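You operate a simulated robot arm through the tools that you are given. There is no shell and no other tool. Be economical: measure what you need, move in short steps, check, and stop when the job is done.

The job below is to be done with a simulated two-armed robot. You get a single attempt, and the scene is never put back.

TASK
Take the blue cloth from the grey table and lay it out flat on the far end of the grey table.

The check looks at the end state, three seconds after you hand in, the way a careful person would. Anything else that was tipped, shoved, dropped, spilled or broken makes it a failure. Flat cloth is picked up by pressing the open fingertips on it (5 to 10 N) and closing them slowly along it; thin cloth reads only 2 to 8 mm in the jaws.

THE ROBOT
Two 7-joint arms with two-finger parallel grippers on one trunk, on a base that drives. Base frame: it is fixed to the floor where the robot stands at the start and does not move with it; the origin is under the middle of the robot, x ahead of it, y to its left, z up. Lengths are in mm, angles in degrees, forces in N, time in s.
The left shoulder is at the start at [70, 134, 1051], the right one opposite. Places, roughly: far end of the grey table [700, 800, 800]. Payload 1.57 kg a hand.
Tool frame (each hand has its own): the origin (TCP) lies between the finger pads and is the grasp point; the fingertips stand 30 mm ahead of it; z points along the fingers, y is the line along which they close. Largest opening 80 mm; finger width 17, thickness 12; the body of the gripper, 40 by 82 mm, starts 80 mm behind the TCP.
Orientation is that of the tool frame in the base frame, as a unit quaternion [x, y, z, w]. With the fingers straight down and closing along the base's y, the tool's x points along the base's -x, its y along +y and its z along -z.

THE INTERFACE
- The arms move only by the tool arm_command. It takes "left_motion", "right_motion" or both (then of equal length, played together; a hand with none holds still); each is a list of rows, each a list of 3 entries, a list of its own where there are three numbers: the shift along the base's x, y, z in mm, then the turn, a rotation vector about the base's x, y, z in degrees, then the closure, from 0 (fully open) to 1 (shut). In form: [[[tx, ty, tz], [ax, ay, az], claw], ...]. A call has 1 to 12 rows; each row shifts and turns the commanded pose from where the row before left it. A row lasts 0.2 s, in which the tool goes at most 50 mm and 8.6 degrees; a call with a longer step from one row to the next is refused whole, and so is a gripper value outside its range. Where a pose cannot be reached the arm comes as near as it can. A force on the tool above 40 N (or 10 N above the force at the start of the call, whichever is more), or a blocked arm, ends the call early, and 0.2 s more pass. The fingers move at their own pace (about 153 mm/s each) and stop on an object; they squeeze with about 43 N. The grip force told is the motor's: it shows also when the fingers shut on nothing. Time passes only in rows, and 0.2 s behind the last, so rows that do not move let the fingers close. The reply holds the time, the measured pose of the TCP, the force on the tool along the base axes, the opening and the grip force, in the units named above and with some noise.
- Cameras (640 x 400 px; columns grow to the right, rows downward): "scene" is now at [134.2, 30.6, 1278.7]; the picture's right is [0.33, -0.94, 0.00], its down [-0.56, -0.20, -0.81] and it looks along [0.76, 0.27, -0.59] (base axes); focal length 241 px, centre (320, 200). "left" rides on the left gripper at [72, 6, -122] in its tool frame; the picture's right is [-0.09, 1.00, 0.00], its down [-0.84, -0.08, -0.54] and it looks along [-0.54, -0.05, 0.84] (tool axes); focal length 238 px, centre (320, 200). "right" rides on the right gripper at [72, -7, -122] in its tool frame; the picture's right is [0.09, 1.00, 0.00], its down [-0.84, 0.08, -0.54] and it looks along [-0.54, 0.05, 0.84] (tool axes); focal length 238 px, centre (320, 200). There is no depth. A picture from a camera that has moved, and an enlarged one, comes with that camera's place and axes in the base frame and with its lens.
- snapshot(camera): a new picture of that camera. It takes no simulated time.
- move_column(by): slides the trunk up (or, below 0, down) by that many mm; the arms and the scene camera ride with it, the base frame stays. It gives what a move gives, with no picture.
- roll_base(legs): drives the robot by 1 to 6 legs, each [ahead, left, turn to the left] in mm, mm and degrees, along the robot's own axes; the way and the turn of a leg run together, so that a leg with both is an arc; at most 1500 mm and 180 degrees a leg. The arms and the cameras ride along, it lands a little off, and it stops where it bumps. It gives what a move gives.
- turn_head(pan, tilt): turns the head with the scene camera to pan (to the left, within 86 degrees either way) and tilt (down, from -29 to 69), counted from straight ahead of the robot. It gives what a move gives.
- zoom(camera, box): a new picture of the part [left, top, right, bottom] of that camera's present view, enlarged. It takes no simulated time.
- hand_in(): hands the job in; it is judged then, once.

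Work in short steps. Places have to be worked out from the pictures, the camera data and where the tool is seen: move nearer, look again, correct. Check each grasp and each placing, and mend what went wrong. You have 120 turns and 92 pictures in all, those below and enlarged ones among them. Open the grippers and draw the arms clear of the work before you hand the job in, unless the task says otherwise; then end with one line.

The tools are called after "Request:" as name(argument=value, ...) on one line, values as JSON. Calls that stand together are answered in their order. arm_command: Moves the arms, as the interface text tells. Its arguments: {"type":"object","properties":{"left_motion":{"type":"array"},"right_motion":{"type":"array"}},"required":[]} The other tools are called the same way: move_column (by) slides the trunk up or down; roll_base (legs) drives the base; turn_head (pan, tilt) turns the head that bears the scene camera; snapshot (camera) takes a picture; zoom (camera, box) takes an enlarged picture of a part of a camera's view; hand_in () hands the job in.

At the start:

```text
clock: 0.0
left_eef_pos: [369.1, 422.3, 1077.5]
left_tool_rot: [0.001, 1.0, 0.0, 0.0]
left_contact_force: [0.6, 0.9, -0.7]
left_width: 79.9
left_grasp_force: 0.0
right_eef_pos: [389.0, 28.6, 1090.3]
right_tool_rot: [0.0, 1.0, 0.0, 0.0]
right_contact_force: [-0.3, 0.2, -0.6]
right_width: 79.8
right_grasp_force: 0.0
trunk travel left (down, up): [-625.0, 315.0]
robot x, y, heading: [1.8, -4.3, -0.1]
head pan, tilt: [19.5, 36.2]
```

scene: 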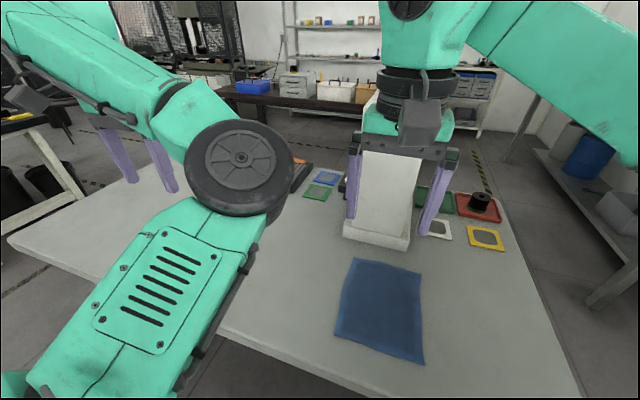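
right: 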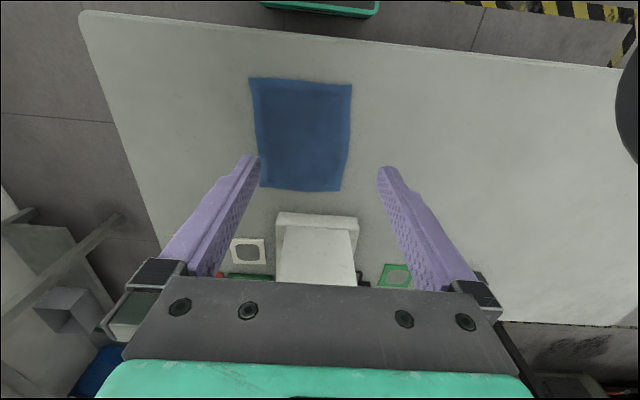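
left: 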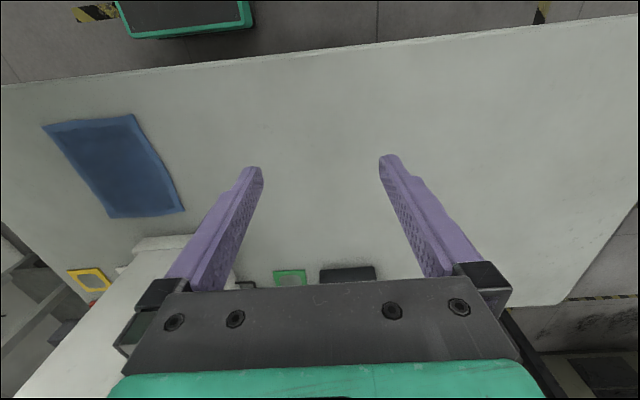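

I estimate the cloth at x 390–635, y −105–90. I'll look at the far end of the table before planning.

Request:
turn_head(pan=55, tilt=30)

Request:
snapshot(camera="scene")

Request:
zoom(camera="right", box=[200, 50, 420, 290])

```text
clock: 1.0
left_eef_pos: [368.9, 422.4, 1075.9]
left_tool_rot: [0.0, 1.0, 0.001, 0.0]
left_contact_force: [0.0, 0.0, 0.3]
left_width: 79.8
left_grasp_force: 0.0
right_eef_pos: [388.6, 27.9, 1089.7]
right_tool_rot: [0.0, 1.0, 0.0, 0.0]
right_contact_force: [0.1, 0.8, 0.4]
right_width: 80.0
right_grasp_force: 0.0
trunk travel left (down, up): [-625.0, 315.0]
robot x, y, heading: [2.7, -0.9, 0.1]
head pan, tilt: [55.0, 30.0]
```

```text
88 pictures are left
camera scene: at [103.8, 75.4, 1288.3], right [0.82, -0.57, 0.0], down [-0.29, -0.41, -0.87], along [0.5, 0.71, -0.5], focal length 241 px, centre (320, 200)
```

scene: 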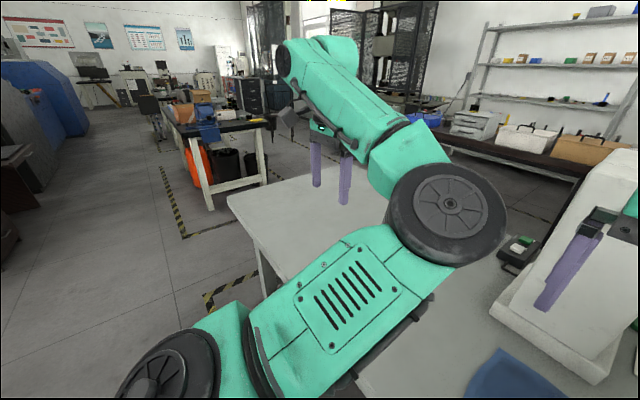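

```text
1.67 times, centred on (310, 170) of right
camera zoom: at [317.2, 22.0, 1211.9], right [-0.09, 1.0, 0.0], down [0.84, 0.08, 0.54], along [0.54, 0.05, -0.84], focal length 397 px, centre (337, 250)
```

zoom: 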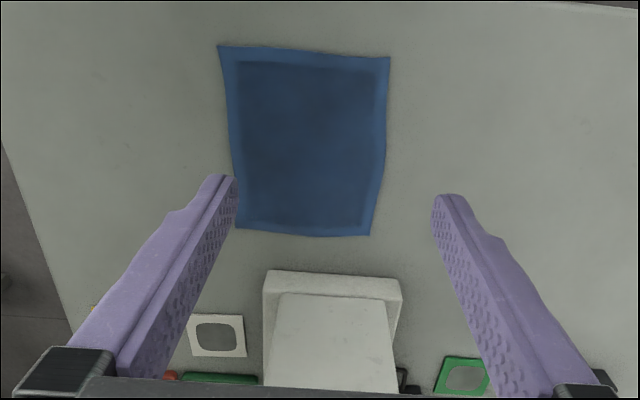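

The far end is clear, and the table's end edge is at about y≈1190. The cloth measures x 376–617, y −107–93, so I'll bring both hands above its near corners with the jaws half closed.

Request:
arm_command(left_motion=[[[2, -30, -23], [0, 0, 0], 0.5], [[2, -30, -23], [0, 0, 0], 0.5], [[2, -30, -23], [0, 0, 0], 0.5], [[2, -30, -23], [0, 0, 0], 0.5], [[2, -30, -23], [0, 0, 0], 0.5], [[2, -30, -23], [0, 0, 0], 0.5], [[2, -30, -23], [0, 0, 0], 0.5], [[2, -30, -23], [0, 0, 0], 0.5], [[2, -30, -23], [0, 0, 0], 0.5], [[2, -30, -23], [0, 0, 0], 0.5], [[1, -30, -23], [0, 0, 0], 0.5], [[0, -32, -23], [0, 0, 0], 0.5]], right_motion=[[[0, -8.3, -24], [0, 0, 0], 0.5], [[0, -8.3, -24], [0, 0, 0], 0.5], [[0, -8.3, -24], [0, 0, 0], 0.5], [[0, -8.3, -24], [0, 0, 0], 0.5], [[0, -8.3, -24], [0, 0, 0], 0.5], [[0, -8.3, -24], [0, 0, 0], 0.5], [[0, -8.3, -24], [0, 0, 0], 0.5], [[0, -8.3, -24], [0, 0, 0], 0.5], [[0, -8.3, -24], [0, 0, 0], 0.5], [[0, -8.3, -24], [0, 0, 0], 0.5], [[0, -8.3, -24], [0, 0, 0], 0.5], [[0, -8.3, -24], [0, 0, 0], 0.5]])

Request:
turn_head(pan=0, tilt=55)

Request:
snapshot(camera="left")

Request:
snapshot(camera="right")

Request:
snapshot(camera="scene")

```text
clock: 3.6
left_eef_pos: [479.2, 299.3, 819.5]
left_tool_rot: [0.002, 1.0, 0.0, 0.0]
left_contact_force: [0.3, 0.4, -0.7]
left_width: 40.1
left_grasp_force: 0.0
left hand out of reach, approached as far as the arm can: row 2, 3, 4, 5, 6, 7, 8, 9, 10, 11, 12
right_eef_pos: [389.2, -72.5, 801.5]
right_tool_rot: [0.0, 1.0, 0.0, 0.001]
right_contact_force: [-0.6, -1.4, 1.2]
right_width: 40.2
right_grasp_force: 0.1
trunk travel left (down, up): [-625.0, 315.0]
robot x, y, heading: [3.1, 0.1, 0.1]
head pan, tilt: [55.0, 30.0]
```

```text
clock: 4.8
left_eef_pos: [477.8, 301.9, 820.1]
left_tool_rot: [0.0, 1.0, 0.0, 0.0]
left_contact_force: [-0.5, 0.5, -0.2]
left_width: 39.8
left_grasp_force: 0.0
right_eef_pos: [389.6, -71.0, 803.7]
right_tool_rot: [0.0, 1.0, -0.001, 0.0]
right_contact_force: [-0.2, -0.5, -0.3]
right_width: 40.1
right_grasp_force: 0.0
trunk travel left (down, up): [-625.0, 315.0]
robot x, y, heading: [2.4, -3.2, 0.0]
head pan, tilt: [0.0, 55.0]
```

```text
86 pictures are left
camera left: at [406.1, 308.2, 942.7], right [0.09, 1.0, 0.0], down [0.84, -0.08, 0.54], along [0.54, -0.05, -0.84], focal length 238 px, centre (320, 200)
```

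left: 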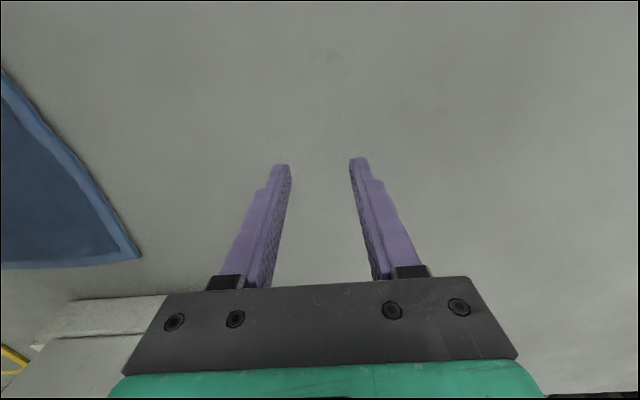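

```text
85 pictures are left
camera right: at [318.2, -77.1, 924.9], right [-0.09, 1.0, 0.0], down [0.84, 0.08, 0.54], along [0.54, 0.05, -0.84], focal length 238 px, centre (320, 200)
```

right: 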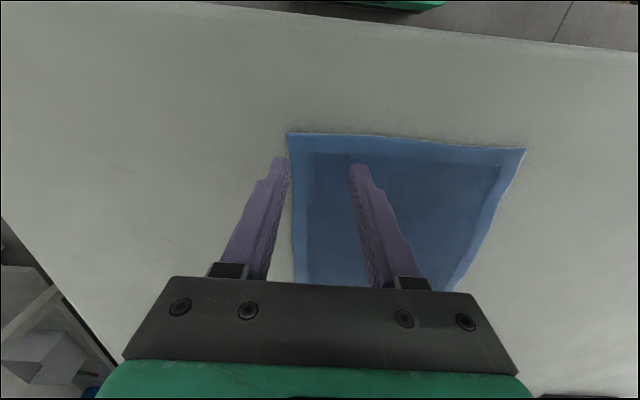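

```text
84 pictures are left
camera scene: at [123.9, 1.4, 1252.4], right [0.0, -1.0, 0.0], down [-0.82, 0.0, -0.57], along [0.57, 0.0, -0.82], focal length 241 px, centre (320, 200)
```

scene: 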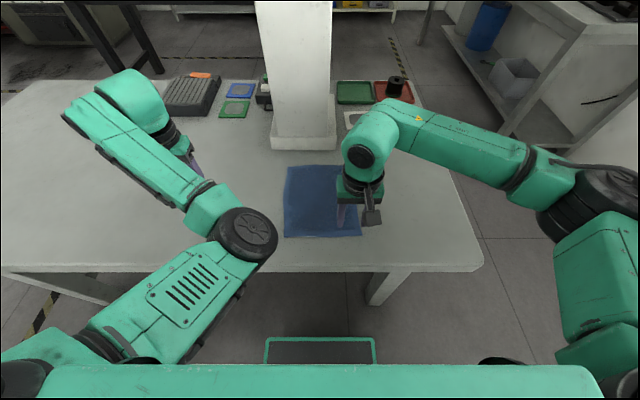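

The right hand is in place, but the left arm stalled partway. I'll probe a different path for it: pull back in x first.

Request:
arm_command(left_motion=[[[-5, 0, 20], [0, 0, 0], 0.5], [[-5, 0, 20], [0, 0, 0], 0.5], [[0, -20, 0], [0, 0, 0], 0.5], [[0, -20, 0], [0, 0, 0], 0.5]])

```text
clock: 5.8
left_eef_pos: [500.7, 289.9, 847.0]
left_tool_rot: [0.001, 1.0, 0.0, 0.0]
left_contact_force: [0.0, 1.1, 0.5]
left_width: 39.9
left_grasp_force: 0.1
left hand out of reach, approached as far as the arm can: row 1, 2, 3, 4
right_eef_pos: [389.8, -71.9, 802.0]
right_tool_rot: [0.0, 1.0, 0.0, 0.001]
right_contact_force: [-0.5, 1.0, -0.2]
right_width: 39.9
right_grasp_force: 0.1
trunk travel left (down, up): [-625.0, 315.0]
robot x, y, heading: [-3.8, -3.4, -0.1]
head pan, tilt: [0.0, 55.0]
```

The left elbow is folded inward and seems to be limiting it. I'll test whether yawing the left tool frees motion inward.

Request:
arm_command(left_motion=[[[0, 0, 0], [0, 0, -8], 0.5], [[0, 0, 0], [0, 0, -8], 0.5], [[0, 0, 0], [0, 0, -8], 0.5], [[0, 0, 0], [0, 0, -8], 0.5], [[0, 0, 0], [0, 0, -8], 0.5]])

Request:
snapshot(camera="scene")

```text
clock: 7.0
left_eef_pos: [501.0, 290.4, 847.3]
left_tool_rot: [0.345, 0.939, 0.001, 0.0]
left_contact_force: [-0.3, 0.9, 0.2]
left_width: 40.0
left_grasp_force: 0.0
right_eef_pos: [389.9, -70.8, 802.8]
right_tool_rot: [0.001, 1.0, 0.0, 0.0]
right_contact_force: [-0.1, -0.7, 0.0]
right_width: 40.0
right_grasp_force: 0.1
trunk travel left (down, up): [-625.0, 315.0]
robot x, y, heading: [-0.2, -0.5, 0.0]
head pan, tilt: [0.0, 55.0]
```

```text
83 pictures are left
camera scene: at [123.9, 1.3, 1252.3], right [0.0, -1.0, 0.0], down [-0.82, 0.0, -0.57], along [0.57, 0.0, -0.82], focal length 241 px, centre (320, 200)
```

scene: 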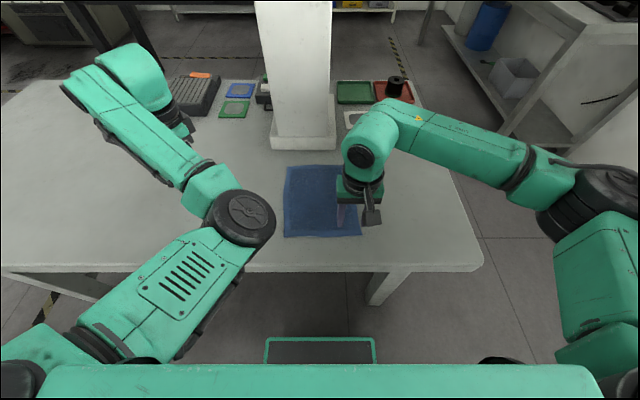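

The yaw succeeded, so the commanded pose was reset to the measured one. I'll test inward motion with this yaw.

Request:
arm_command(left_motion=[[[-10, -20, 0], [0, 0, 0], 0.5], [[-10, -20, 0], [0, 0, 0], 0.5], [[-10, -20, 0], [0, 0, 0], 0.5], [[-10, -20, 0], [0, 0, 0], 0.5]])

```text
clock: 8.1
left_eef_pos: [514.7, 243.8, 816.7]
left_tool_rot: [0.342, 0.94, 0.001, 0.0]
left_contact_force: [0.4, -0.3, 0.0]
left_width: 39.8
left_grasp_force: 0.0
left hand out of reach, approached as far as the arm can: row 1, 2, 3, 4
right_eef_pos: [388.3, -72.0, 803.8]
right_tool_rot: [0.0, 1.0, 0.0, 0.0]
right_contact_force: [1.3, -0.5, 0.9]
right_width: 39.9
right_grasp_force: 0.0
trunk travel left (down, up): [-625.0, 315.0]
robot x, y, heading: [-1.1, 4.2, -0.1]
head pan, tilt: [0.0, 55.0]
```

It's consistent with a minimum shoulder-to-wrist distance for the left arm. Raising the trunk adds vertical distance, so I'll raise it 250 mm and then come down.

Request:
move_column(by=250)

Request:
arm_command(left_motion=[[[0, 0, -30], [0, 0, 0], 0.5], [[0, 0, -30], [0, 0, 0], 0.5], [[0, 0, -30], [0, 0, 0], 0.5], [[0, 0, -30], [0, 0, 0], 0.5], [[0, 0, -30], [0, 0, 0], 0.5], [[0, 0, -30], [0, 0, 0], 0.5], [[-10, -20, 0], [0, 0, 0], 0.5], [[-10, -20, 0], [0, 0, 0], 0.5]], right_motion=[[[0, 0, -25], [0, 0, 0], 0.5], [[0, 0, -25], [0, 0, 0], 0.5], [[0, 0, -25], [0, 0, 0], 0.5], [[0, 0, -25], [0, 0, 0], 0.5], [[0, 0, -25], [0, 0, 0], 0.5], [[0, 0, -25], [0, 0, 0], 0.5], [[0, 0, -25], [0, 0, 0], 0.5], [[0, 0, -25], [0, 0, 0], 0.5]])

Request:
snapshot(camera="scene")

```text
clock: 10.6
left_eef_pos: [514.0, 243.2, 1065.9]
left_tool_rot: [0.343, 0.939, 0.001, 0.0]
left_contact_force: [-0.5, -0.4, 0.6]
left_width: 40.1
left_grasp_force: 0.2
right_eef_pos: [389.8, -71.3, 1052.9]
right_tool_rot: [0.0, 1.0, 0.0, 0.0]
right_contact_force: [1.2, -0.4, 0.2]
right_width: 40.1
right_grasp_force: 0.0
trunk travel left (down, up): [-875.0, 65.0]
robot x, y, heading: [-1.5, -3.3, -0.1]
head pan, tilt: [0.0, 55.0]
```

```text
clock: 12.4
left_eef_pos: [503.5, 240.3, 898.7]
left_tool_rot: [0.323, 0.946, 0.029, 0.004]
left_contact_force: [0.5, 0.1, -0.4]
left_width: 39.9
left_grasp_force: 0.0
right_eef_pos: [388.6, -71.5, 853.6]
right_tool_rot: [0.0, 1.0, 0.001, 0.001]
right_contact_force: [0.7, 0.3, -0.4]
right_width: 40.2
right_grasp_force: 0.1
trunk travel left (down, up): [-875.0, 65.0]
robot x, y, heading: [3.4, -0.2, 0.0]
head pan, tilt: [0.0, 55.0]
```

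```text
82 pictures are left
camera scene: at [123.2, 1.7, 1502.4], right [0.0, -1.0, 0.0], down [-0.82, 0.0, -0.57], along [0.57, 0.0, -0.82], focal length 241 px, centre (320, 200)
```

scene: 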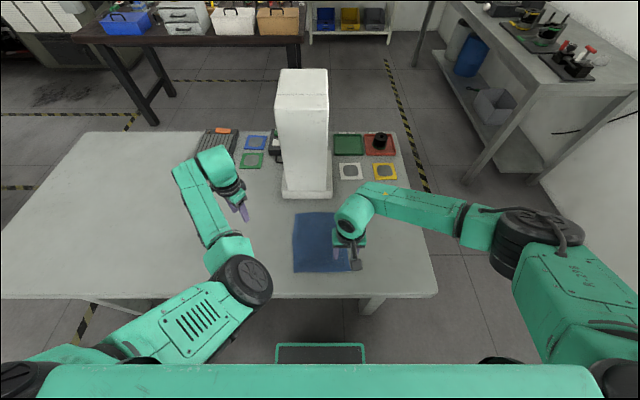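

The left arm is moving without a reach warning but seems to lag. I'll hold briefly and continue inward.

Request:
arm_command(left_motion=[[[0, 0, 0], [0, 0, 0], 0.5], [[0, 0, 0], [0, 0, 0], 0.5], [[-10, -20, 0], [0, 0, 0], 0.5], [[-10, -20, 0], [0, 0, 0], 0.5], [[0, 0, 0], [0, 0, 0], 0.5]])

Request:
snapshot(camera="scene")

```text
clock: 13.6
left_eef_pos: [486.6, 228.1, 898.5]
left_tool_rot: [0.316, 0.947, 0.056, -0.004]
left_contact_force: [-1.2, -0.8, -0.5]
left_width: 40.1
left_grasp_force: 0.0
right_eef_pos: [389.5, -72.0, 854.6]
right_tool_rot: [0.0, 1.0, 0.0, -0.001]
right_contact_force: [-1.1, 0.4, 0.1]
right_width: 40.0
right_grasp_force: 0.2
trunk travel left (down, up): [-875.0, 65.0]
robot x, y, heading: [-2.1, -2.4, 0.0]
head pan, tilt: [0.0, 55.0]
```

```text
81 pictures are left
camera scene: at [124.3, 1.3, 1502.3], right [0.0, -1.0, 0.0], down [-0.82, 0.0, -0.57], along [0.57, 0.0, -0.82], focal length 241 px, centre (320, 200)
```

scene: 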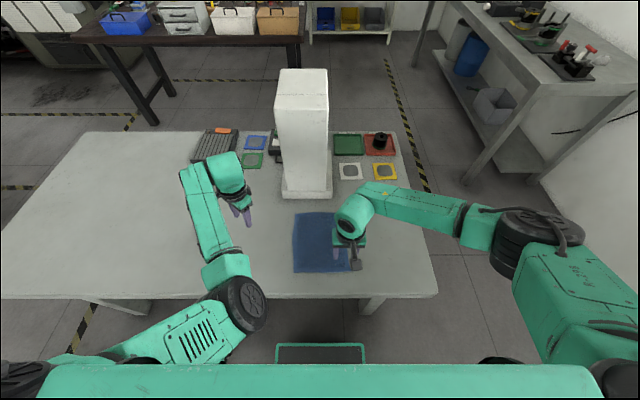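

The elbow is low, so the wrist is near its flex limit. Lowering the left hand should ease that; I'll go down first, then in.

Request:
arm_command(left_motion=[[[0, 0, -20], [0, 0, 0], 0.5], [[0, 0, -20], [0, 0, 0], 0.5], [[0, 0, -20], [0, 0, 0], 0.5], [[0, 0, -20], [0, 0, 0], 0.5], [[0, 0, -20], [0, 0, 0], 0.5], [[0, 0, 0], [0, 0, 0], 0.5], [[0, 0, 0], [0, 0, 0], 0.5]])

```text
clock: 15.2
left_eef_pos: [474.7, 217.4, 787.8]
left_tool_rot: [0.324, 0.945, 0.035, -0.012]
left_contact_force: [0.1, -0.5, 0.3]
left_width: 40.0
left_grasp_force: 0.0
right_eef_pos: [389.4, -71.5, 854.0]
right_tool_rot: [0.0, 1.0, 0.0, 0.0]
right_contact_force: [0.8, -0.1, 0.2]
right_width: 40.1
right_grasp_force: 0.0
trunk travel left (down, up): [-875.0, 65.0]
robot x, y, heading: [-0.5, -0.1, 0.2]
head pan, tilt: [0.0, 55.0]
```

It's improving, so I'll continue in slowly.

Request:
arm_command(left_motion=[[[-8, -15, 0], [0, 0, 0], 0.5], [[-8, -15, 0], [0, 0, 0], 0.5], [[-8, -15, 0], [0, 0, 0], 0.5], [[-8, -15, 0], [0, 0, 0], 0.5], [[0, 0, 0], [0, 0, 0], 0.5], [[0, 0, 0], [0, 0, 0], 0.5], [[0, 0, 0], [0, 0, 0], 0.5], [[0, 0, 0], [0, 0, 0], 0.5]])

Request:
snapshot(camera="scene")

```text
clock: 16.1
left_eef_pos: [473.0, 208.2, 796.8]
left_tool_rot: [0.315, 0.947, 0.069, -0.004]
left_contact_force: [-0.1, -0.8, 0.7]
left_width: 40.1
left_grasp_force: 0.1
right_eef_pos: [389.0, -71.9, 854.1]
right_tool_rot: [0.001, 1.0, 0.0, 0.0]
right_contact_force: [0.0, 0.5, 0.2]
right_width: 39.9
right_grasp_force: 0.1
trunk travel left (down, up): [-875.0, 65.0]
robot x, y, heading: [-2.8, -1.4, -0.1]
head pan, tilt: [0.0, 55.0]
stopped in row 4 (left hand): the arm was blocked; the commanded pose is now the measured one
```

```text
80 pictures are left
camera scene: at [123.9, 1.0, 1502.3], right [0.0, -1.0, 0.0], down [-0.82, 0.0, -0.57], along [0.57, 0.0, -0.82], focal length 241 px, centre (320, 200)
```

scene: 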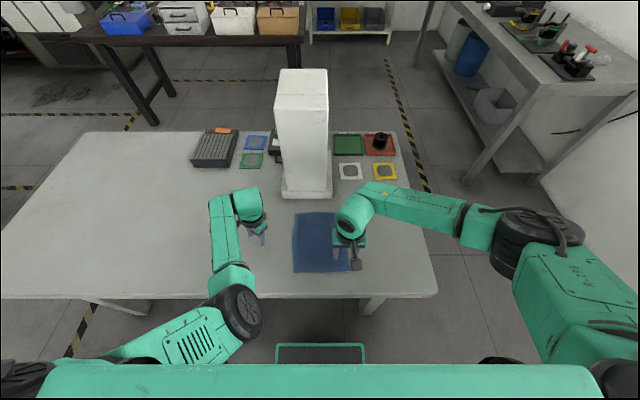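

The left elbow is touching the torso. Instead of forcing it inside, I'll use a comfortable pose (left hand ~[500,235], right hand ~[500,103] relative to the robot) and shift the base so these fall on the near corners.

Request:
arm_command(left_motion=[[[7, 7, 10], [-2, 0.5, 0], 0.5], [[7, 7, 10], [-2, 0.5, 0], 0.5], [[7, 7, 10], [-2, 0.5, 0], 0.5], [[6, 6, 10], [-1.6, 0.6, 0], 0.5], [[0, 0, 10], [0, 0, 0], 0.5], [[0, 0, 0], [0, 0, 0], 0.5], [[0, 0, 0], [0, 0, 0], 0.5]], right_motion=[[[16, 25, 0], [0, 0, 8], 0.5], [[16, 25, 0], [0, 0, 8], 0.5], [[16, 25, 0], [0, 0, 8], 0.5], [[16, 25, 0], [0, 0, 8], 0.5], [[16, 25, 0], [0, 0, 0], 0.5], [[16, 25, 0], [0, 0, 0], 0.5], [[15, 25, 0], [0, 0, 0], 0.5]])

Request:
snapshot(camera="scene")

```text
clock: 17.7
left_eef_pos: [501.0, 232.4, 847.7]
left_tool_rot: [0.317, 0.949, -0.001, 0.0]
left_contact_force: [0.6, 0.8, -0.1]
left_width: 40.2
left_grasp_force: 0.1
right_eef_pos: [470.0, 59.2, 865.6]
right_tool_rot: [-0.276, 0.961, 0.001, 0.002]
right_contact_force: [-0.2, 0.5, -0.6]
right_width: 40.2
right_grasp_force: 0.0
right hand out of reach, approached as far as the arm can: row 6, 7
trunk travel left (down, up): [-875.0, 65.0]
robot x, y, heading: [1.4, 2.7, -0.1]
head pan, tilt: [0.0, 55.0]
```

```text
79 pictures are left
camera scene: at [124.4, 1.3, 1502.3], right [0.0, -1.0, 0.0], down [-0.82, 0.0, -0.57], along [0.57, 0.0, -0.82], focal length 241 px, centre (320, 200)
```

scene: 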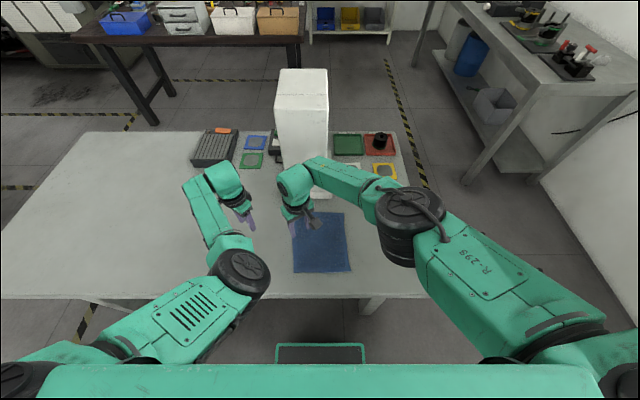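

The right arm reaches further with a lower trunk, and the left still works at [510,240] there. I'll lower the trunk stepwise while raising the hands, then later use the trunk itself to lift the cloth.

Request:
arm_command(left_motion=[[[3, 3, 25], [0, 0, 0], 0.5], [[3, 3, 25], [0, 0, 0], 0.5], [[3, 3, 25], [0, 0, 0], 0.5], [[3, 3, 25], [0, 0, 0], 0.5], [[0, 0, 0], [0, 0, 0], 0.5]], right_motion=[[[0, 0, 22], [0, 0, 0], 0.5], [[0, 0, 22], [0, 0, 0], 0.5], [[0, 0, 22], [0, 0, 0], 0.5], [[0, 0, 22], [0, 0, 0], 0.5], [[0, 0, 0], [0, 0, 0], 0.5]])

Request:
move_column(by=-140)

Request:
arm_command(left_motion=[[[0, 0, 20], [0, 0, 0], 0.5], [[0, 0, 20], [0, 0, 0], 0.5], [[0, 0, 20], [0, 0, 0], 0.5], [[0, 0, 20], [0, 0, 0], 0.5], [[0, 0, 0], [0, 0, 0], 0.5]], right_motion=[[[8, 12, 20], [0, 0, 0], 0.5], [[8, 12, 20], [0, 0, 0], 0.5], [[8, 12, 20], [0, 0, 0], 0.5], [[8, 12, 20], [0, 0, 0], 0.5], [[0, 0, 0], [0, 0, 0], 0.5]])

```text
clock: 18.9
left_eef_pos: [512.5, 256.8, 949.4]
left_tool_rot: [0.309, 0.951, 0.006, -0.001]
left_contact_force: [-0.7, -0.3, 0.1]
left_width: 39.9
left_grasp_force: 0.1
right_eef_pos: [466.9, 59.6, 951.7]
right_tool_rot: [-0.275, 0.961, 0.0, -0.001]
right_contact_force: [0.4, 0.3, 0.3]
right_width: 39.6
right_grasp_force: 0.0
trunk travel left (down, up): [-875.0, 65.0]
robot x, y, heading: [-2.3, -0.1, -0.1]
head pan, tilt: [0.0, 55.0]
```

```text
clock: 20.6
left_eef_pos: [511.4, 256.1, 809.1]
left_tool_rot: [0.309, 0.951, 0.007, 0.0]
left_contact_force: [-0.7, -0.1, -1.0]
left_width: 40.1
left_grasp_force: 0.1
right_eef_pos: [466.8, 58.4, 813.6]
right_tool_rot: [-0.277, 0.961, -0.001, 0.0]
right_contact_force: [-1.3, -0.3, 1.0]
right_width: 40.3
right_grasp_force: 0.1
trunk travel left (down, up): [-735.0, 205.0]
robot x, y, heading: [-1.0, -0.2, 0.1]
head pan, tilt: [0.0, 55.0]
```

```text
clock: 21.8
left_eef_pos: [512.4, 251.4, 887.3]
left_tool_rot: [0.313, 0.95, 0.001, 0.0]
left_contact_force: [-1.1, -0.2, -0.6]
left_width: 40.0
left_grasp_force: 0.1
right_eef_pos: [498.0, 107.7, 893.5]
right_tool_rot: [-0.276, 0.961, 0.001, 0.0]
right_contact_force: [0.3, 0.4, -0.2]
right_width: 40.0
right_grasp_force: 0.0
trunk travel left (down, up): [-735.0, 205.0]
robot x, y, heading: [0.9, 0.1, 0.2]
head pan, tilt: [0.0, 55.0]
```

Both hands sit well now, 143 mm apart. I'll lower the trunk 80 more and roll the base back 120 and right 189.

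Request:
move_column(by=-80)

Request:
roll_base(legs=[[-120, -189, 0]])

Request:
snapshot(camera="left")

Request:
snapshot(camera="right")

Request:
snapshot(camera="scene")

```text
clock: 22.9
left_eef_pos: [511.2, 251.4, 807.2]
left_tool_rot: [0.313, 0.95, 0.002, 0.001]
left_contact_force: [0.2, 0.0, 0.1]
left_width: 40.0
left_grasp_force: 0.1
right_eef_pos: [498.7, 107.7, 813.9]
right_tool_rot: [-0.275, 0.961, -0.001, 0.0]
right_contact_force: [1.0, 0.4, -0.2]
right_width: 40.2
right_grasp_force: 0.1
trunk travel left (down, up): [-655.0, 285.0]
robot x, y, heading: [-0.1, 0.3, 0.1]
head pan, tilt: [0.0, 55.0]
```

```text
clock: 24.6
left_eef_pos: [393.0, 60.7, 807.4]
left_tool_rot: [0.313, 0.95, 0.002, 0.0]
left_contact_force: [-0.3, -1.2, 0.2]
left_width: 40.1
left_grasp_force: 0.1
right_eef_pos: [380.1, -83.3, 812.7]
right_tool_rot: [-0.275, 0.961, 0.0, 0.0]
right_contact_force: [0.1, -0.1, -0.9]
right_width: 39.8
right_grasp_force: 0.1
trunk travel left (down, up): [-655.0, 285.0]
robot x, y, heading: [-119.1, -190.0, -0.2]
head pan, tilt: [0.0, 55.0]
```

```text
78 pictures are left
camera left: at [339.3, 109.2, 929.2], right [0.67, 0.75, 0.0], down [0.63, -0.56, 0.54], along [0.4, -0.36, -0.84], focal length 238 px, centre (320, 200)
```

left: 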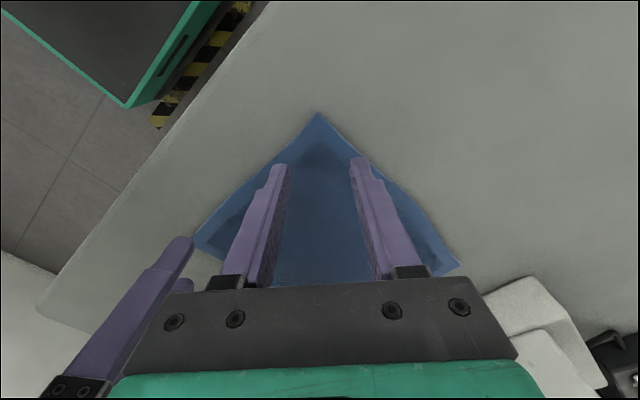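

```text
77 pictures are left
camera right: at [323.1, -126.0, 935.1], right [-0.61, 0.8, 0.0], down [0.67, 0.51, 0.54], along [0.43, 0.33, -0.84], focal length 238 px, centre (320, 200)
```

right: 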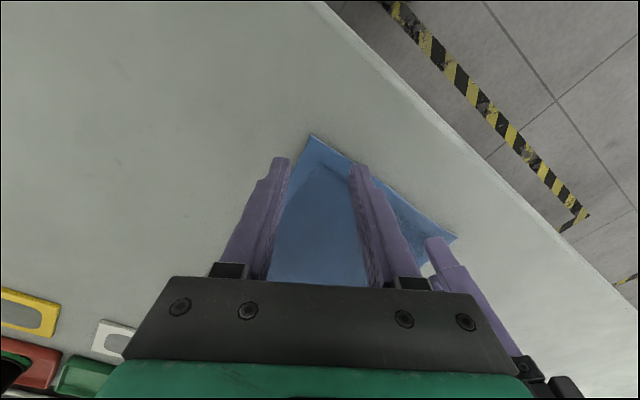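

```text
76 pictures are left
camera scene: at [5.7, -188.2, 1282.3], right [0.0, -1.0, 0.0], down [-0.82, 0.0, -0.57], along [0.57, 0.0, -0.82], focal length 241 px, centre (320, 200)
```

scene: 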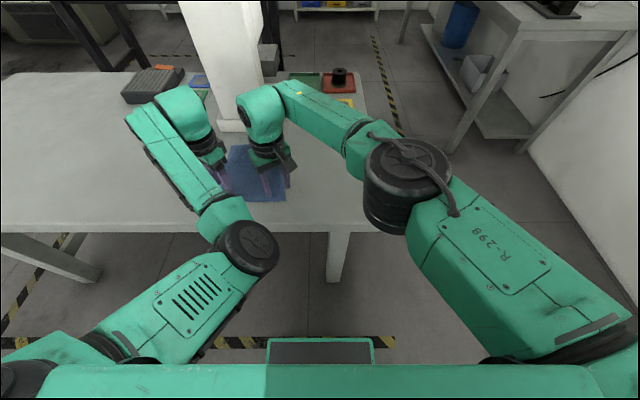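

The hand cameras show corners near (376,73) left and (387,−89) right. I'll shift the hands about 35 mm inside each corner, narrow the jaws to ~30 mm and descend to just above the cloth.

Request:
arm_command(left_motion=[[[4, -3, 0], [0, 0, 0], 0.62], [[4, -3, -10], [0, 0, 0], 0.62], [[3, -3, -12], [0, 0, 0], 0.62], [[0, 0, -12], [0, 0, 0], 0.62], [[0, 0, -12], [0, 0, 0], 0.62], [[0, 0, -11], [0, 0, 0], 0.62], [[0, 0, 0], [0, 0, 0], 0.62]], right_motion=[[[12, 4, 0], [0, 0, 0], 0.62], [[12, 4, -10], [0, 0, 0], 0.62], [[11, 4, -13], [0, 0, 0], 0.62], [[0, 0, -13], [0, 0, 0], 0.62], [[0, 0, -13], [0, 0, 0], 0.62], [[0, 0, -13], [0, 0, 0], 0.62], [[0, 0, 0], [0, 0, 0], 0.62]])

Request:
snapshot(camera="left")

Request:
snapshot(camera="right")

```text
clock: 25.7
left_eef_pos: [406.9, 56.9, 783.4]
left_tool_rot: [0.31, 0.951, 0.011, 0.01]
left_contact_force: [-6.7, -1.3, 31.0]
left_width: 32.6
left_grasp_force: 1.1
right_eef_pos: [376.8, -86.1, 789.7]
right_tool_rot: [-0.275, 0.961, -0.001, 0.004]
right_contact_force: [0.4, 0.4, 0.3]
right_width: 30.4
right_grasp_force: 0.0
right hand out of reach, approached as far as the arm can: row 1, 2, 3, 5
trunk travel left (down, up): [-655.0, 285.0]
robot x, y, heading: [-123.1, -193.8, 0.1]
head pan, tilt: [0.0, 55.0]
stopped in row 5 (left hand): the force on the tool passed its limit (the readings are from after the stop); the commanded pose is now the measured one
```

```text
75 pictures are left
camera left: at [350.2, 102.2, 904.3], right [0.66, 0.75, 0.03], down [0.62, -0.56, 0.55], along [0.43, -0.35, -0.83], focal length 238 px, centre (320, 200)
```

left: 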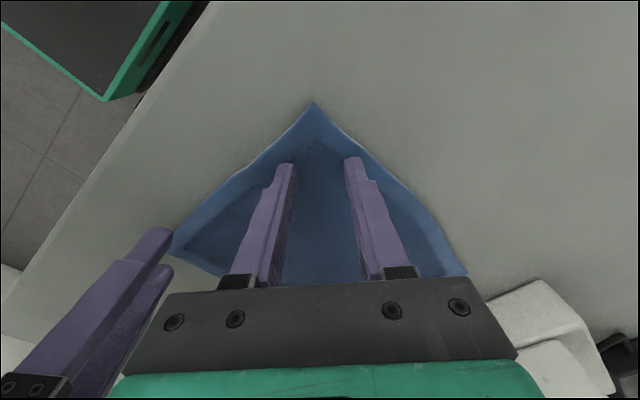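

```text
74 pictures are left
camera right: at [318.2, -128.6, 911.2], right [-0.6, 0.8, 0.0], down [0.67, 0.51, 0.55], along [0.44, 0.33, -0.84], focal length 238 px, centre (320, 200)
```

right: 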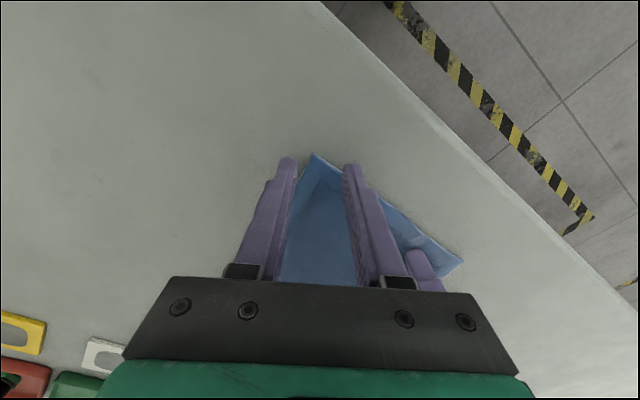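

Left pressed with 31 N at TCP z=783, so the table surface is actually at z≈752, and that makes the camera estimates consistent: near corners at (369,80) and (374,−97). I'll back off, move the base forward/right and the trunk down a little for the right arm's reach.

Request:
arm_command(left_motion=[[[-5, 3, 20], [0, 0, 0], 0.62], [[-8, 3, 20], [0, 0, 0], 0.62], [[-8, 5, 20], [0, 0, 0], 0.62], [[0, 0, 0], [0, 0, 0], 0.62]], right_motion=[[[0, 0, 18], [0, 0, 0], 0.62], [[0, 0, 18], [0, 0, 0], 0.62], [[0, 0, 18], [0, 0, 0], 0.62], [[0, 0, 0], [0, 0, 0], 0.62]])

Request:
move_column(by=-30)

Request:
roll_base(legs=[[22, -8, 0]])

```text
clock: 26.7
left_eef_pos: [388.6, 66.0, 837.1]
left_tool_rot: [0.309, 0.951, 0.01, 0.006]
left_contact_force: [0.7, -0.4, -0.2]
left_width: 30.6
left_grasp_force: 0.0
right_eef_pos: [379.0, -84.3, 841.9]
right_tool_rot: [-0.275, 0.962, 0.001, 0.002]
right_contact_force: [0.5, 0.1, -0.4]
right_width: 30.5
right_grasp_force: 0.0
trunk travel left (down, up): [-655.0, 285.0]
robot x, y, heading: [-118.3, -193.5, -0.1]
head pan, tilt: [0.0, 55.0]
```

```text
clock: 27.5
left_eef_pos: [387.4, 67.4, 806.4]
left_tool_rot: [0.31, 0.951, 0.011, 0.006]
left_contact_force: [0.1, -0.3, -0.4]
left_width: 30.6
left_grasp_force: 0.1
right_eef_pos: [378.7, -83.9, 812.1]
right_tool_rot: [-0.275, 0.961, 0.0, 0.001]
right_contact_force: [-0.6, -0.4, -1.0]
right_width: 30.5
right_grasp_force: 0.1
trunk travel left (down, up): [-625.0, 315.0]
robot x, y, heading: [-116.9, -190.0, -0.0]
head pan, tilt: [0.0, 55.0]
```

```text
clock: 28.3
left_eef_pos: [409.0, 60.5, 806.7]
left_tool_rot: [0.31, 0.951, 0.01, 0.006]
left_contact_force: [0.0, 0.0, -0.3]
left_width: 30.2
left_grasp_force: 0.1
right_eef_pos: [399.7, -91.0, 813.2]
right_tool_rot: [-0.275, 0.961, 0.0, 0.002]
right_contact_force: [0.3, -0.3, -0.6]
right_width: 30.3
right_grasp_force: 0.1
trunk travel left (down, up): [-625.0, 315.0]
robot x, y, heading: [-97.8, -193.4, 0.0]
head pan, tilt: [0.0, 55.0]
```

Now fine-align and descend to hover just above the cloth (tips ~z 762).

Request:
arm_command(left_motion=[[[-6, 0, 0], [-1, 1, 0], 0.62], [[-6, -1, 0], [0, 0, 0], 0.62], [[0, 0, -8], [0, 0, 0], 0.62], [[0, 0, -6], [0, 0, 0], 0.62], [[0, 0, 0], [0, 0, 0], 0.62]], right_motion=[[[1, 6, 0], [0, 0, 0], 0.62], [[1, 5, 0], [0, 0, 0], 0.62], [[0, 0, -10], [0, 0, 0], 0.62], [[0, 0, -10], [0, 0, 0], 0.62], [[0, 0, 0], [0, 0, 0], 0.62]])

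Request:
snapshot(camera="left")

Request:
snapshot(camera="right")

```text
clock: 29.5
left_eef_pos: [402.1, 65.7, 791.9]
left_tool_rot: [0.305, 0.952, 0.002, 0.001]
left_contact_force: [-1.0, 0.6, 0.3]
left_width: 30.6
left_grasp_force: 0.2
left hand out of reach, approached as far as the arm can: row 2
right_eef_pos: [399.9, -81.4, 791.0]
right_tool_rot: [-0.274, 0.962, 0.001, 0.003]
right_contact_force: [0.0, -0.5, -0.3]
right_width: 30.4
right_grasp_force: 0.0
trunk travel left (down, up): [-625.0, 315.0]
robot x, y, heading: [-95.7, -195.0, -0.4]
head pan, tilt: [0.0, 55.0]
```

```text
73 pictures are left
camera left: at [346.5, 112.9, 914.7], right [0.65, 0.76, 0.01], down [0.63, -0.55, 0.54], along [0.41, -0.35, -0.84], focal length 238 px, centre (320, 200)
```

left: 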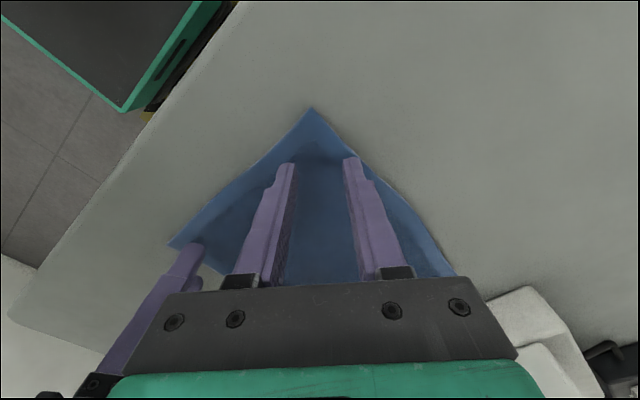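

```text
72 pictures are left
camera right: at [342.3, -124.6, 914.1], right [-0.6, 0.8, 0.0], down [0.67, 0.51, 0.55], along [0.44, 0.33, -0.84], focal length 238 px, centre (320, 200)
```

right: 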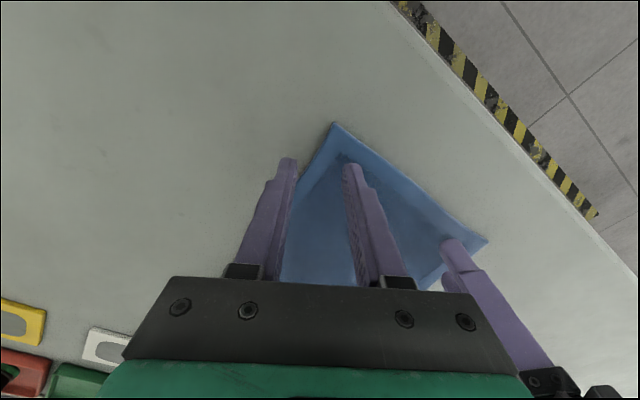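

Left is well centred on its corner. The right hand's outer finger is just off the cloth, so I'll shift it ~12 mm toward the cloth and check.

Request:
arm_command(right_motion=[[[-4, 7, 0], [0, 0, 0], 0.62], [[-4, 6, 0], [0, 0, 0], 0.65], [[0, 0, -3], [0, 0, 0], 0.65], [[0, 0, 0], [0, 0, 0], 0.65]])

Request:
snapshot(camera="right")

```text
clock: 30.5
left_eef_pos: [400.7, 65.8, 790.2]
left_tool_rot: [0.305, 0.952, 0.002, 0.0]
left_contact_force: [0.6, -0.5, 0.5]
left_width: 30.5
left_grasp_force: 0.0
right_eef_pos: [390.9, -67.7, 789.7]
right_tool_rot: [-0.273, 0.962, 0.0, 0.004]
right_contact_force: [-0.7, 0.1, -0.2]
right_width: 27.7
right_grasp_force: 0.1
trunk travel left (down, up): [-625.0, 315.0]
robot x, y, heading: [-96.6, -197.4, 0.2]
head pan, tilt: [0.0, 55.0]
```

```text
71 pictures are left
camera right: at [334.7, -110.8, 910.5], right [-0.6, 0.8, 0.0], down [0.67, 0.51, 0.55], along [0.44, 0.33, -0.84], focal length 238 px, centre (320, 200)
```

right: 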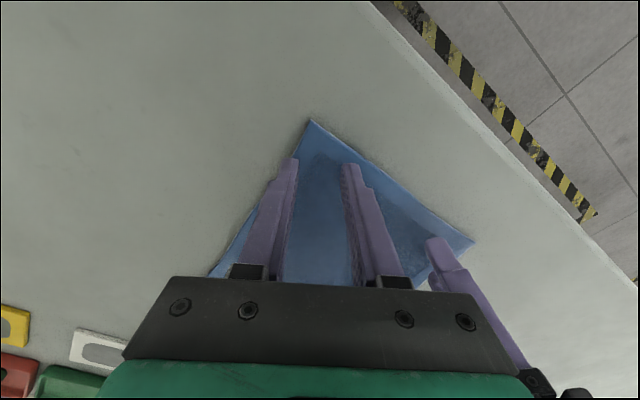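

Both jaws now straddle their corners on the cloth. Pressing down in small steps.

Request:
arm_command(left_motion=[[[0, 0, -2], [0, 0, 0], 0.62], [[0, 0, -2], [0, 0, 0], 0.62], [[0, 0, -2], [0, 0, 0], 0.62], [[0, 0, 0], [0, 0, 0], 0.62]], right_motion=[[[0, 0, -2], [0, 0, 0], 0.65], [[0, 0, -2], [0, 0, 0], 0.65], [[0, 0, -2], [0, 0, 0], 0.65], [[0, 0, 0], [0, 0, 0], 0.65]])

```text
clock: 31.5
left_eef_pos: [400.8, 67.1, 786.0]
left_tool_rot: [0.305, 0.952, 0.002, 0.0]
left_contact_force: [0.2, 0.4, -0.2]
left_width: 30.5
left_grasp_force: 0.0
right_eef_pos: [391.4, -68.6, 783.0]
right_tool_rot: [-0.275, 0.961, 0.0, 0.004]
right_contact_force: [1.5, 1.1, 3.3]
right_width: 27.5
right_grasp_force: 0.0
trunk travel left (down, up): [-625.0, 315.0]
robot x, y, heading: [-99.0, -198.6, 0.1]
head pan, tilt: [0.0, 55.0]
```

Right is just touching (3 N) at z≈783; left needs ~3 mm more.

Request:
arm_command(left_motion=[[[0, 0, -2], [0, 0, 0], 0.62], [[0, 0, -1.5], [0, 0, 0], 0.62], [[0, 0, 0], [0, 0, 0], 0.62]], right_motion=[[[0, 0, -0.5], [0, 0, 0], 0.65], [[0, 0, 0], [0, 0, 0], 0.65], [[0, 0, 0], [0, 0, 0], 0.65]])

```text
clock: 32.3
left_eef_pos: [401.7, 67.2, 783.1]
left_tool_rot: [0.305, 0.952, 0.003, 0.002]
left_contact_force: [0.6, 1.3, 3.5]
left_width: 30.3
left_grasp_force: 0.0
right_eef_pos: [391.3, -68.3, 783.6]
right_tool_rot: [-0.275, 0.961, 0.0, 0.003]
right_contact_force: [0.5, 0.2, 4.7]
right_width: 28.0
right_grasp_force: 0.1
trunk travel left (down, up): [-625.0, 315.0]
robot x, y, heading: [-96.7, -193.7, 0.3]
head pan, tilt: [0.0, 55.0]
```

Both in light contact; a touch more pressure to ~7 N, then close slowly.

Request:
arm_command(left_motion=[[[0, 0, -0.7], [0, 0, 0], 0.62], [[0, 0, 0], [0, 0, 0], 0.66], [[0, 0, 0], [0, 0, 0], 0.7], [[0, 0, 0], [0, 0, 0], 0.74], [[0, 0, 0], [0, 0, 0], 0.78], [[0, 0, 0], [0, 0, 0], 0.82], [[0, 0, 0], [0, 0, 0], 0.86], [[0, 0, 0], [0, 0, 0], 0.9], [[0, 0, 0], [0, 0, 0], 0.94], [[0, 0, 0], [0, 0, 0], 1], [[0, 0, 0], [0, 0, 0], 1], [[0, 0, 0], [0, 0, 0], 1]], right_motion=[[[0, 0, -0.5], [0, 0, 0], 0.65], [[0, 0, 0], [0, 0, 0], 0.68], [[0, 0, 0], [0, 0, 0], 0.71], [[0, 0, 0], [0, 0, 0], 0.75], [[0, 0, 0], [0, 0, 0], 0.79], [[0, 0, 0], [0, 0, 0], 0.83], [[0, 0, 0], [0, 0, 0], 0.87], [[0, 0, 0], [0, 0, 0], 0.9], [[0, 0, 0], [0, 0, 0], 0.94], [[0, 0, 0], [0, 0, 0], 1], [[0, 0, 0], [0, 0, 0], 1], [[0, 0, 0], [0, 0, 0], 1]])

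Request:
snapshot(camera="left")

Request:
snapshot(camera="right")

```text
clock: 34.9
left_eef_pos: [397.7, 67.4, 783.7]
left_tool_rot: [0.305, 0.952, 0.004, 0.002]
left_contact_force: [-0.9, -0.7, 14.5]
left_width: 4.0
left_grasp_force: 24.6
right_eef_pos: [389.7, -68.9, 784.9]
right_tool_rot: [-0.275, 0.961, 0.0, 0.004]
right_contact_force: [0.0, 0.2, 1.5]
right_width: 0.1
right_grasp_force: 21.1
trunk travel left (down, up): [-625.0, 315.0]
robot x, y, heading: [-100.4, -196.4, -0.3]
head pan, tilt: [0.0, 55.0]
```

```text
70 pictures are left
camera left: at [343.4, 113.7, 905.2], right [0.65, 0.76, 0.01], down [0.63, -0.55, 0.54], along [0.41, -0.35, -0.84], focal length 238 px, centre (320, 200)
```

left: 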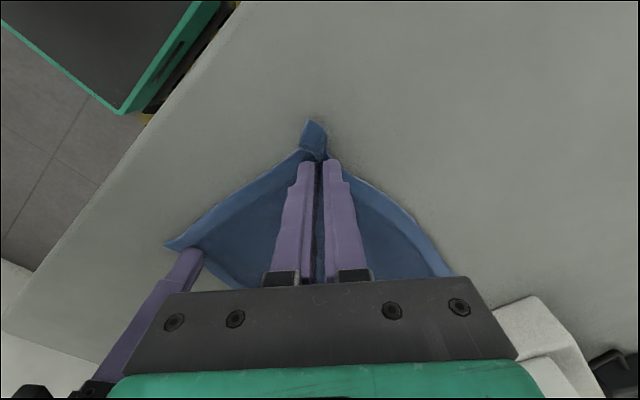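

```text
69 pictures are left
camera right: at [331.9, -112.3, 906.0], right [-0.6, 0.8, 0.0], down [0.67, 0.51, 0.55], along [0.44, 0.33, -0.84], focal length 238 px, centre (320, 200)
```

right: 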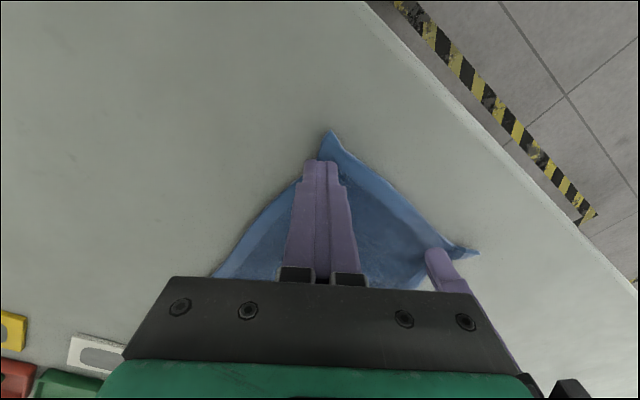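

Left holds cloth (4.0 mm); right closed on nothing. I'll lift the right slightly, reopen and look.

Request:
arm_command(right_motion=[[[0, 0, 4], [0, 0, 0], 0.9], [[0, 0, 4], [0, 0, 0], 0.6], [[0, 0, 0], [0, 0, 0], 0.6], [[0, 0, 0], [0, 0, 0], 0.6]])

Request:
snapshot(camera="right")

```text
clock: 35.9
left_eef_pos: [399.3, 68.5, 782.4]
left_tool_rot: [0.304, 0.953, 0.005, 0.002]
left_contact_force: [-2.3, -0.9, 13.4]
left_width: 3.7
left_grasp_force: 24.5
right_eef_pos: [391.2, -69.0, 792.9]
right_tool_rot: [-0.275, 0.961, 0.0, 0.004]
right_contact_force: [0.3, 0.9, 0.1]
right_width: 32.1
right_grasp_force: 0.1
trunk travel left (down, up): [-625.0, 315.0]
robot x, y, heading: [-97.6, -195.6, -0.1]
head pan, tilt: [0.0, 55.0]
```

```text
68 pictures are left
camera right: at [332.8, -111.7, 912.7], right [-0.6, 0.8, 0.0], down [0.67, 0.51, 0.55], along [0.44, 0.33, -0.84], focal length 238 px, centre (320, 200)
```

right: 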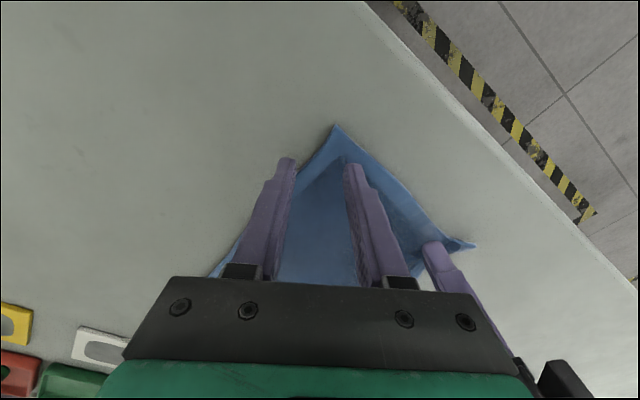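

The corner shifted slightly; I'll move the right hand ~9 mm further onto the cloth and press again, a bit more firmly.

Request:
arm_command(right_motion=[[[-4, 8, 0], [0, 0, 0], 0.63], [[0, 0, -4], [0, 0, 0], 0.63], [[0, 0, -3], [0, 0, 0], 0.63], [[0, 0, -2], [0, 0, 0], 0.63], [[0, 0, -1], [0, 0, 0], 0.63], [[0, 0, 0], [0, 0, 0], 0.63]])

```text
clock: 37.3
left_eef_pos: [398.8, 67.0, 782.9]
left_tool_rot: [0.304, 0.953, 0.004, 0.001]
left_contact_force: [2.7, -0.5, 8.5]
left_width: 3.6
left_grasp_force: 25.3
right_eef_pos: [385.1, -64.9, 782.6]
right_tool_rot: [-0.276, 0.961, 0.002, 0.005]
right_contact_force: [-1.5, 2.8, 17.6]
right_width: 30.2
right_grasp_force: 0.2
right hand out of reach, approached as far as the arm can: row 1, 3
trunk travel left (down, up): [-625.0, 315.0]
robot x, y, heading: [-93.9, -197.2, -0.0]
head pan, tilt: [0.0, 55.0]
```

17 N is a bit firm; ease up ~1 mm and close slowly.

Request:
arm_command(right_motion=[[[0, 0, 0.8], [0, 0, 0], 0.63], [[0, 0, 0], [0, 0, 0], 0.67], [[0, 0, 0], [0, 0, 0], 0.71], [[0, 0, 0], [0, 0, 0], 0.75], [[0, 0, 0], [0, 0, 0], 0.79], [[0, 0, 0], [0, 0, 0], 0.83], [[0, 0, 0], [0, 0, 0], 0.87], [[0, 0, 0], [0, 0, 0], 0.9], [[0, 0, 0], [0, 0, 0], 0.94], [[0, 0, 0], [0, 0, 0], 1], [[0, 0, 0], [0, 0, 0], 1]])

Request:
snapshot(camera="right")

```text
clock: 39.7
left_eef_pos: [398.8, 66.7, 783.4]
left_tool_rot: [0.304, 0.953, 0.004, 0.002]
left_contact_force: [1.5, -4.9, 10.0]
left_width: 3.9
left_grasp_force: 25.0
right_eef_pos: [386.9, -64.4, 782.6]
right_tool_rot: [-0.277, 0.961, 0.001, 0.005]
right_contact_force: [-1.5, 7.8, 13.7]
right_width: 4.2
right_grasp_force: 24.7
trunk travel left (down, up): [-625.0, 315.0]
robot x, y, heading: [-94.6, -194.8, -0.2]
head pan, tilt: [0.0, 55.0]
```

```text
67 pictures are left
camera right: at [327.9, -108.4, 903.9], right [-0.61, 0.8, 0.0], down [0.66, 0.51, 0.55], along [0.44, 0.33, -0.83], focal length 238 px, centre (320, 200)
```

right: 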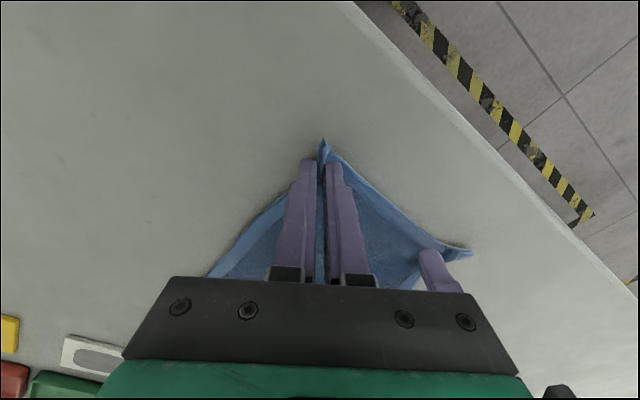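

Both jaws hold cloth (3.9 and 4.2 mm). Lift with the trunk, first 60 mm.

Request:
move_column(by=60)

Request:
move_column(by=210)

Request:
snapshot(camera="scene")

Request:
snapshot(camera="left")

```text
clock: 40.7
left_eef_pos: [401.1, 67.8, 840.0]
left_tool_rot: [0.305, 0.952, 0.003, 0.0]
left_contact_force: [0.5, -2.6, 0.5]
left_width: 3.8
left_grasp_force: 25.1
right_eef_pos: [389.1, -64.9, 839.6]
right_tool_rot: [-0.275, 0.961, 0.001, 0.003]
right_contact_force: [1.2, 2.9, -0.2]
right_width: 3.9
right_grasp_force: 25.0
trunk travel left (down, up): [-685.0, 255.0]
robot x, y, heading: [-95.8, -196.7, 0.2]
head pan, tilt: [0.0, 55.0]
```

```text
clock: 42.9
left_eef_pos: [400.9, 68.5, 1051.0]
left_tool_rot: [0.304, 0.953, 0.003, -0.001]
left_contact_force: [-0.7, -3.1, -0.1]
left_width: 3.7
left_grasp_force: 24.6
right_eef_pos: [388.4, -64.6, 1049.2]
right_tool_rot: [-0.276, 0.961, 0.002, 0.002]
right_contact_force: [0.2, 3.0, -0.4]
right_width: 3.8
right_grasp_force: 24.7
trunk travel left (down, up): [-895.0, 45.0]
robot x, y, heading: [-96.8, -201.0, -0.2]
head pan, tilt: [0.0, 55.0]
```

```text
66 pictures are left
camera scene: at [27.6, -195.9, 1522.3], right [0.0, -1.0, 0.0], down [-0.82, 0.0, -0.57], along [0.57, 0.0, -0.82], focal length 241 px, centre (320, 200)
```

scene: 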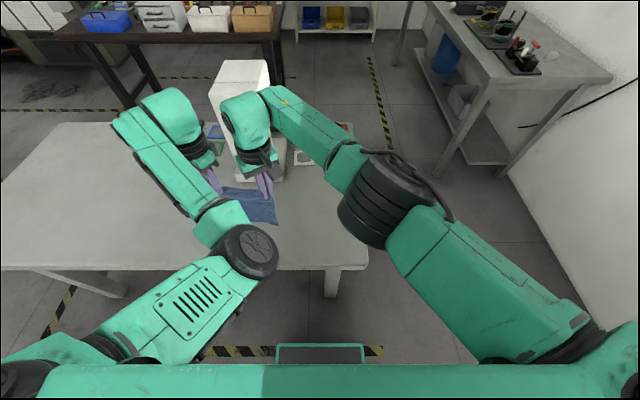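

```text
65 pictures are left
camera left: at [345.4, 114.8, 1173.0], right [0.65, 0.76, 0.01], down [0.64, -0.55, 0.54], along [0.41, -0.35, -0.84], focal length 238 px, centre (320, 200)
```

left: 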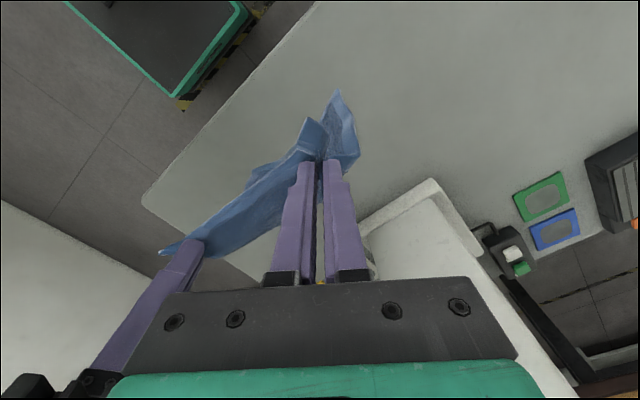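

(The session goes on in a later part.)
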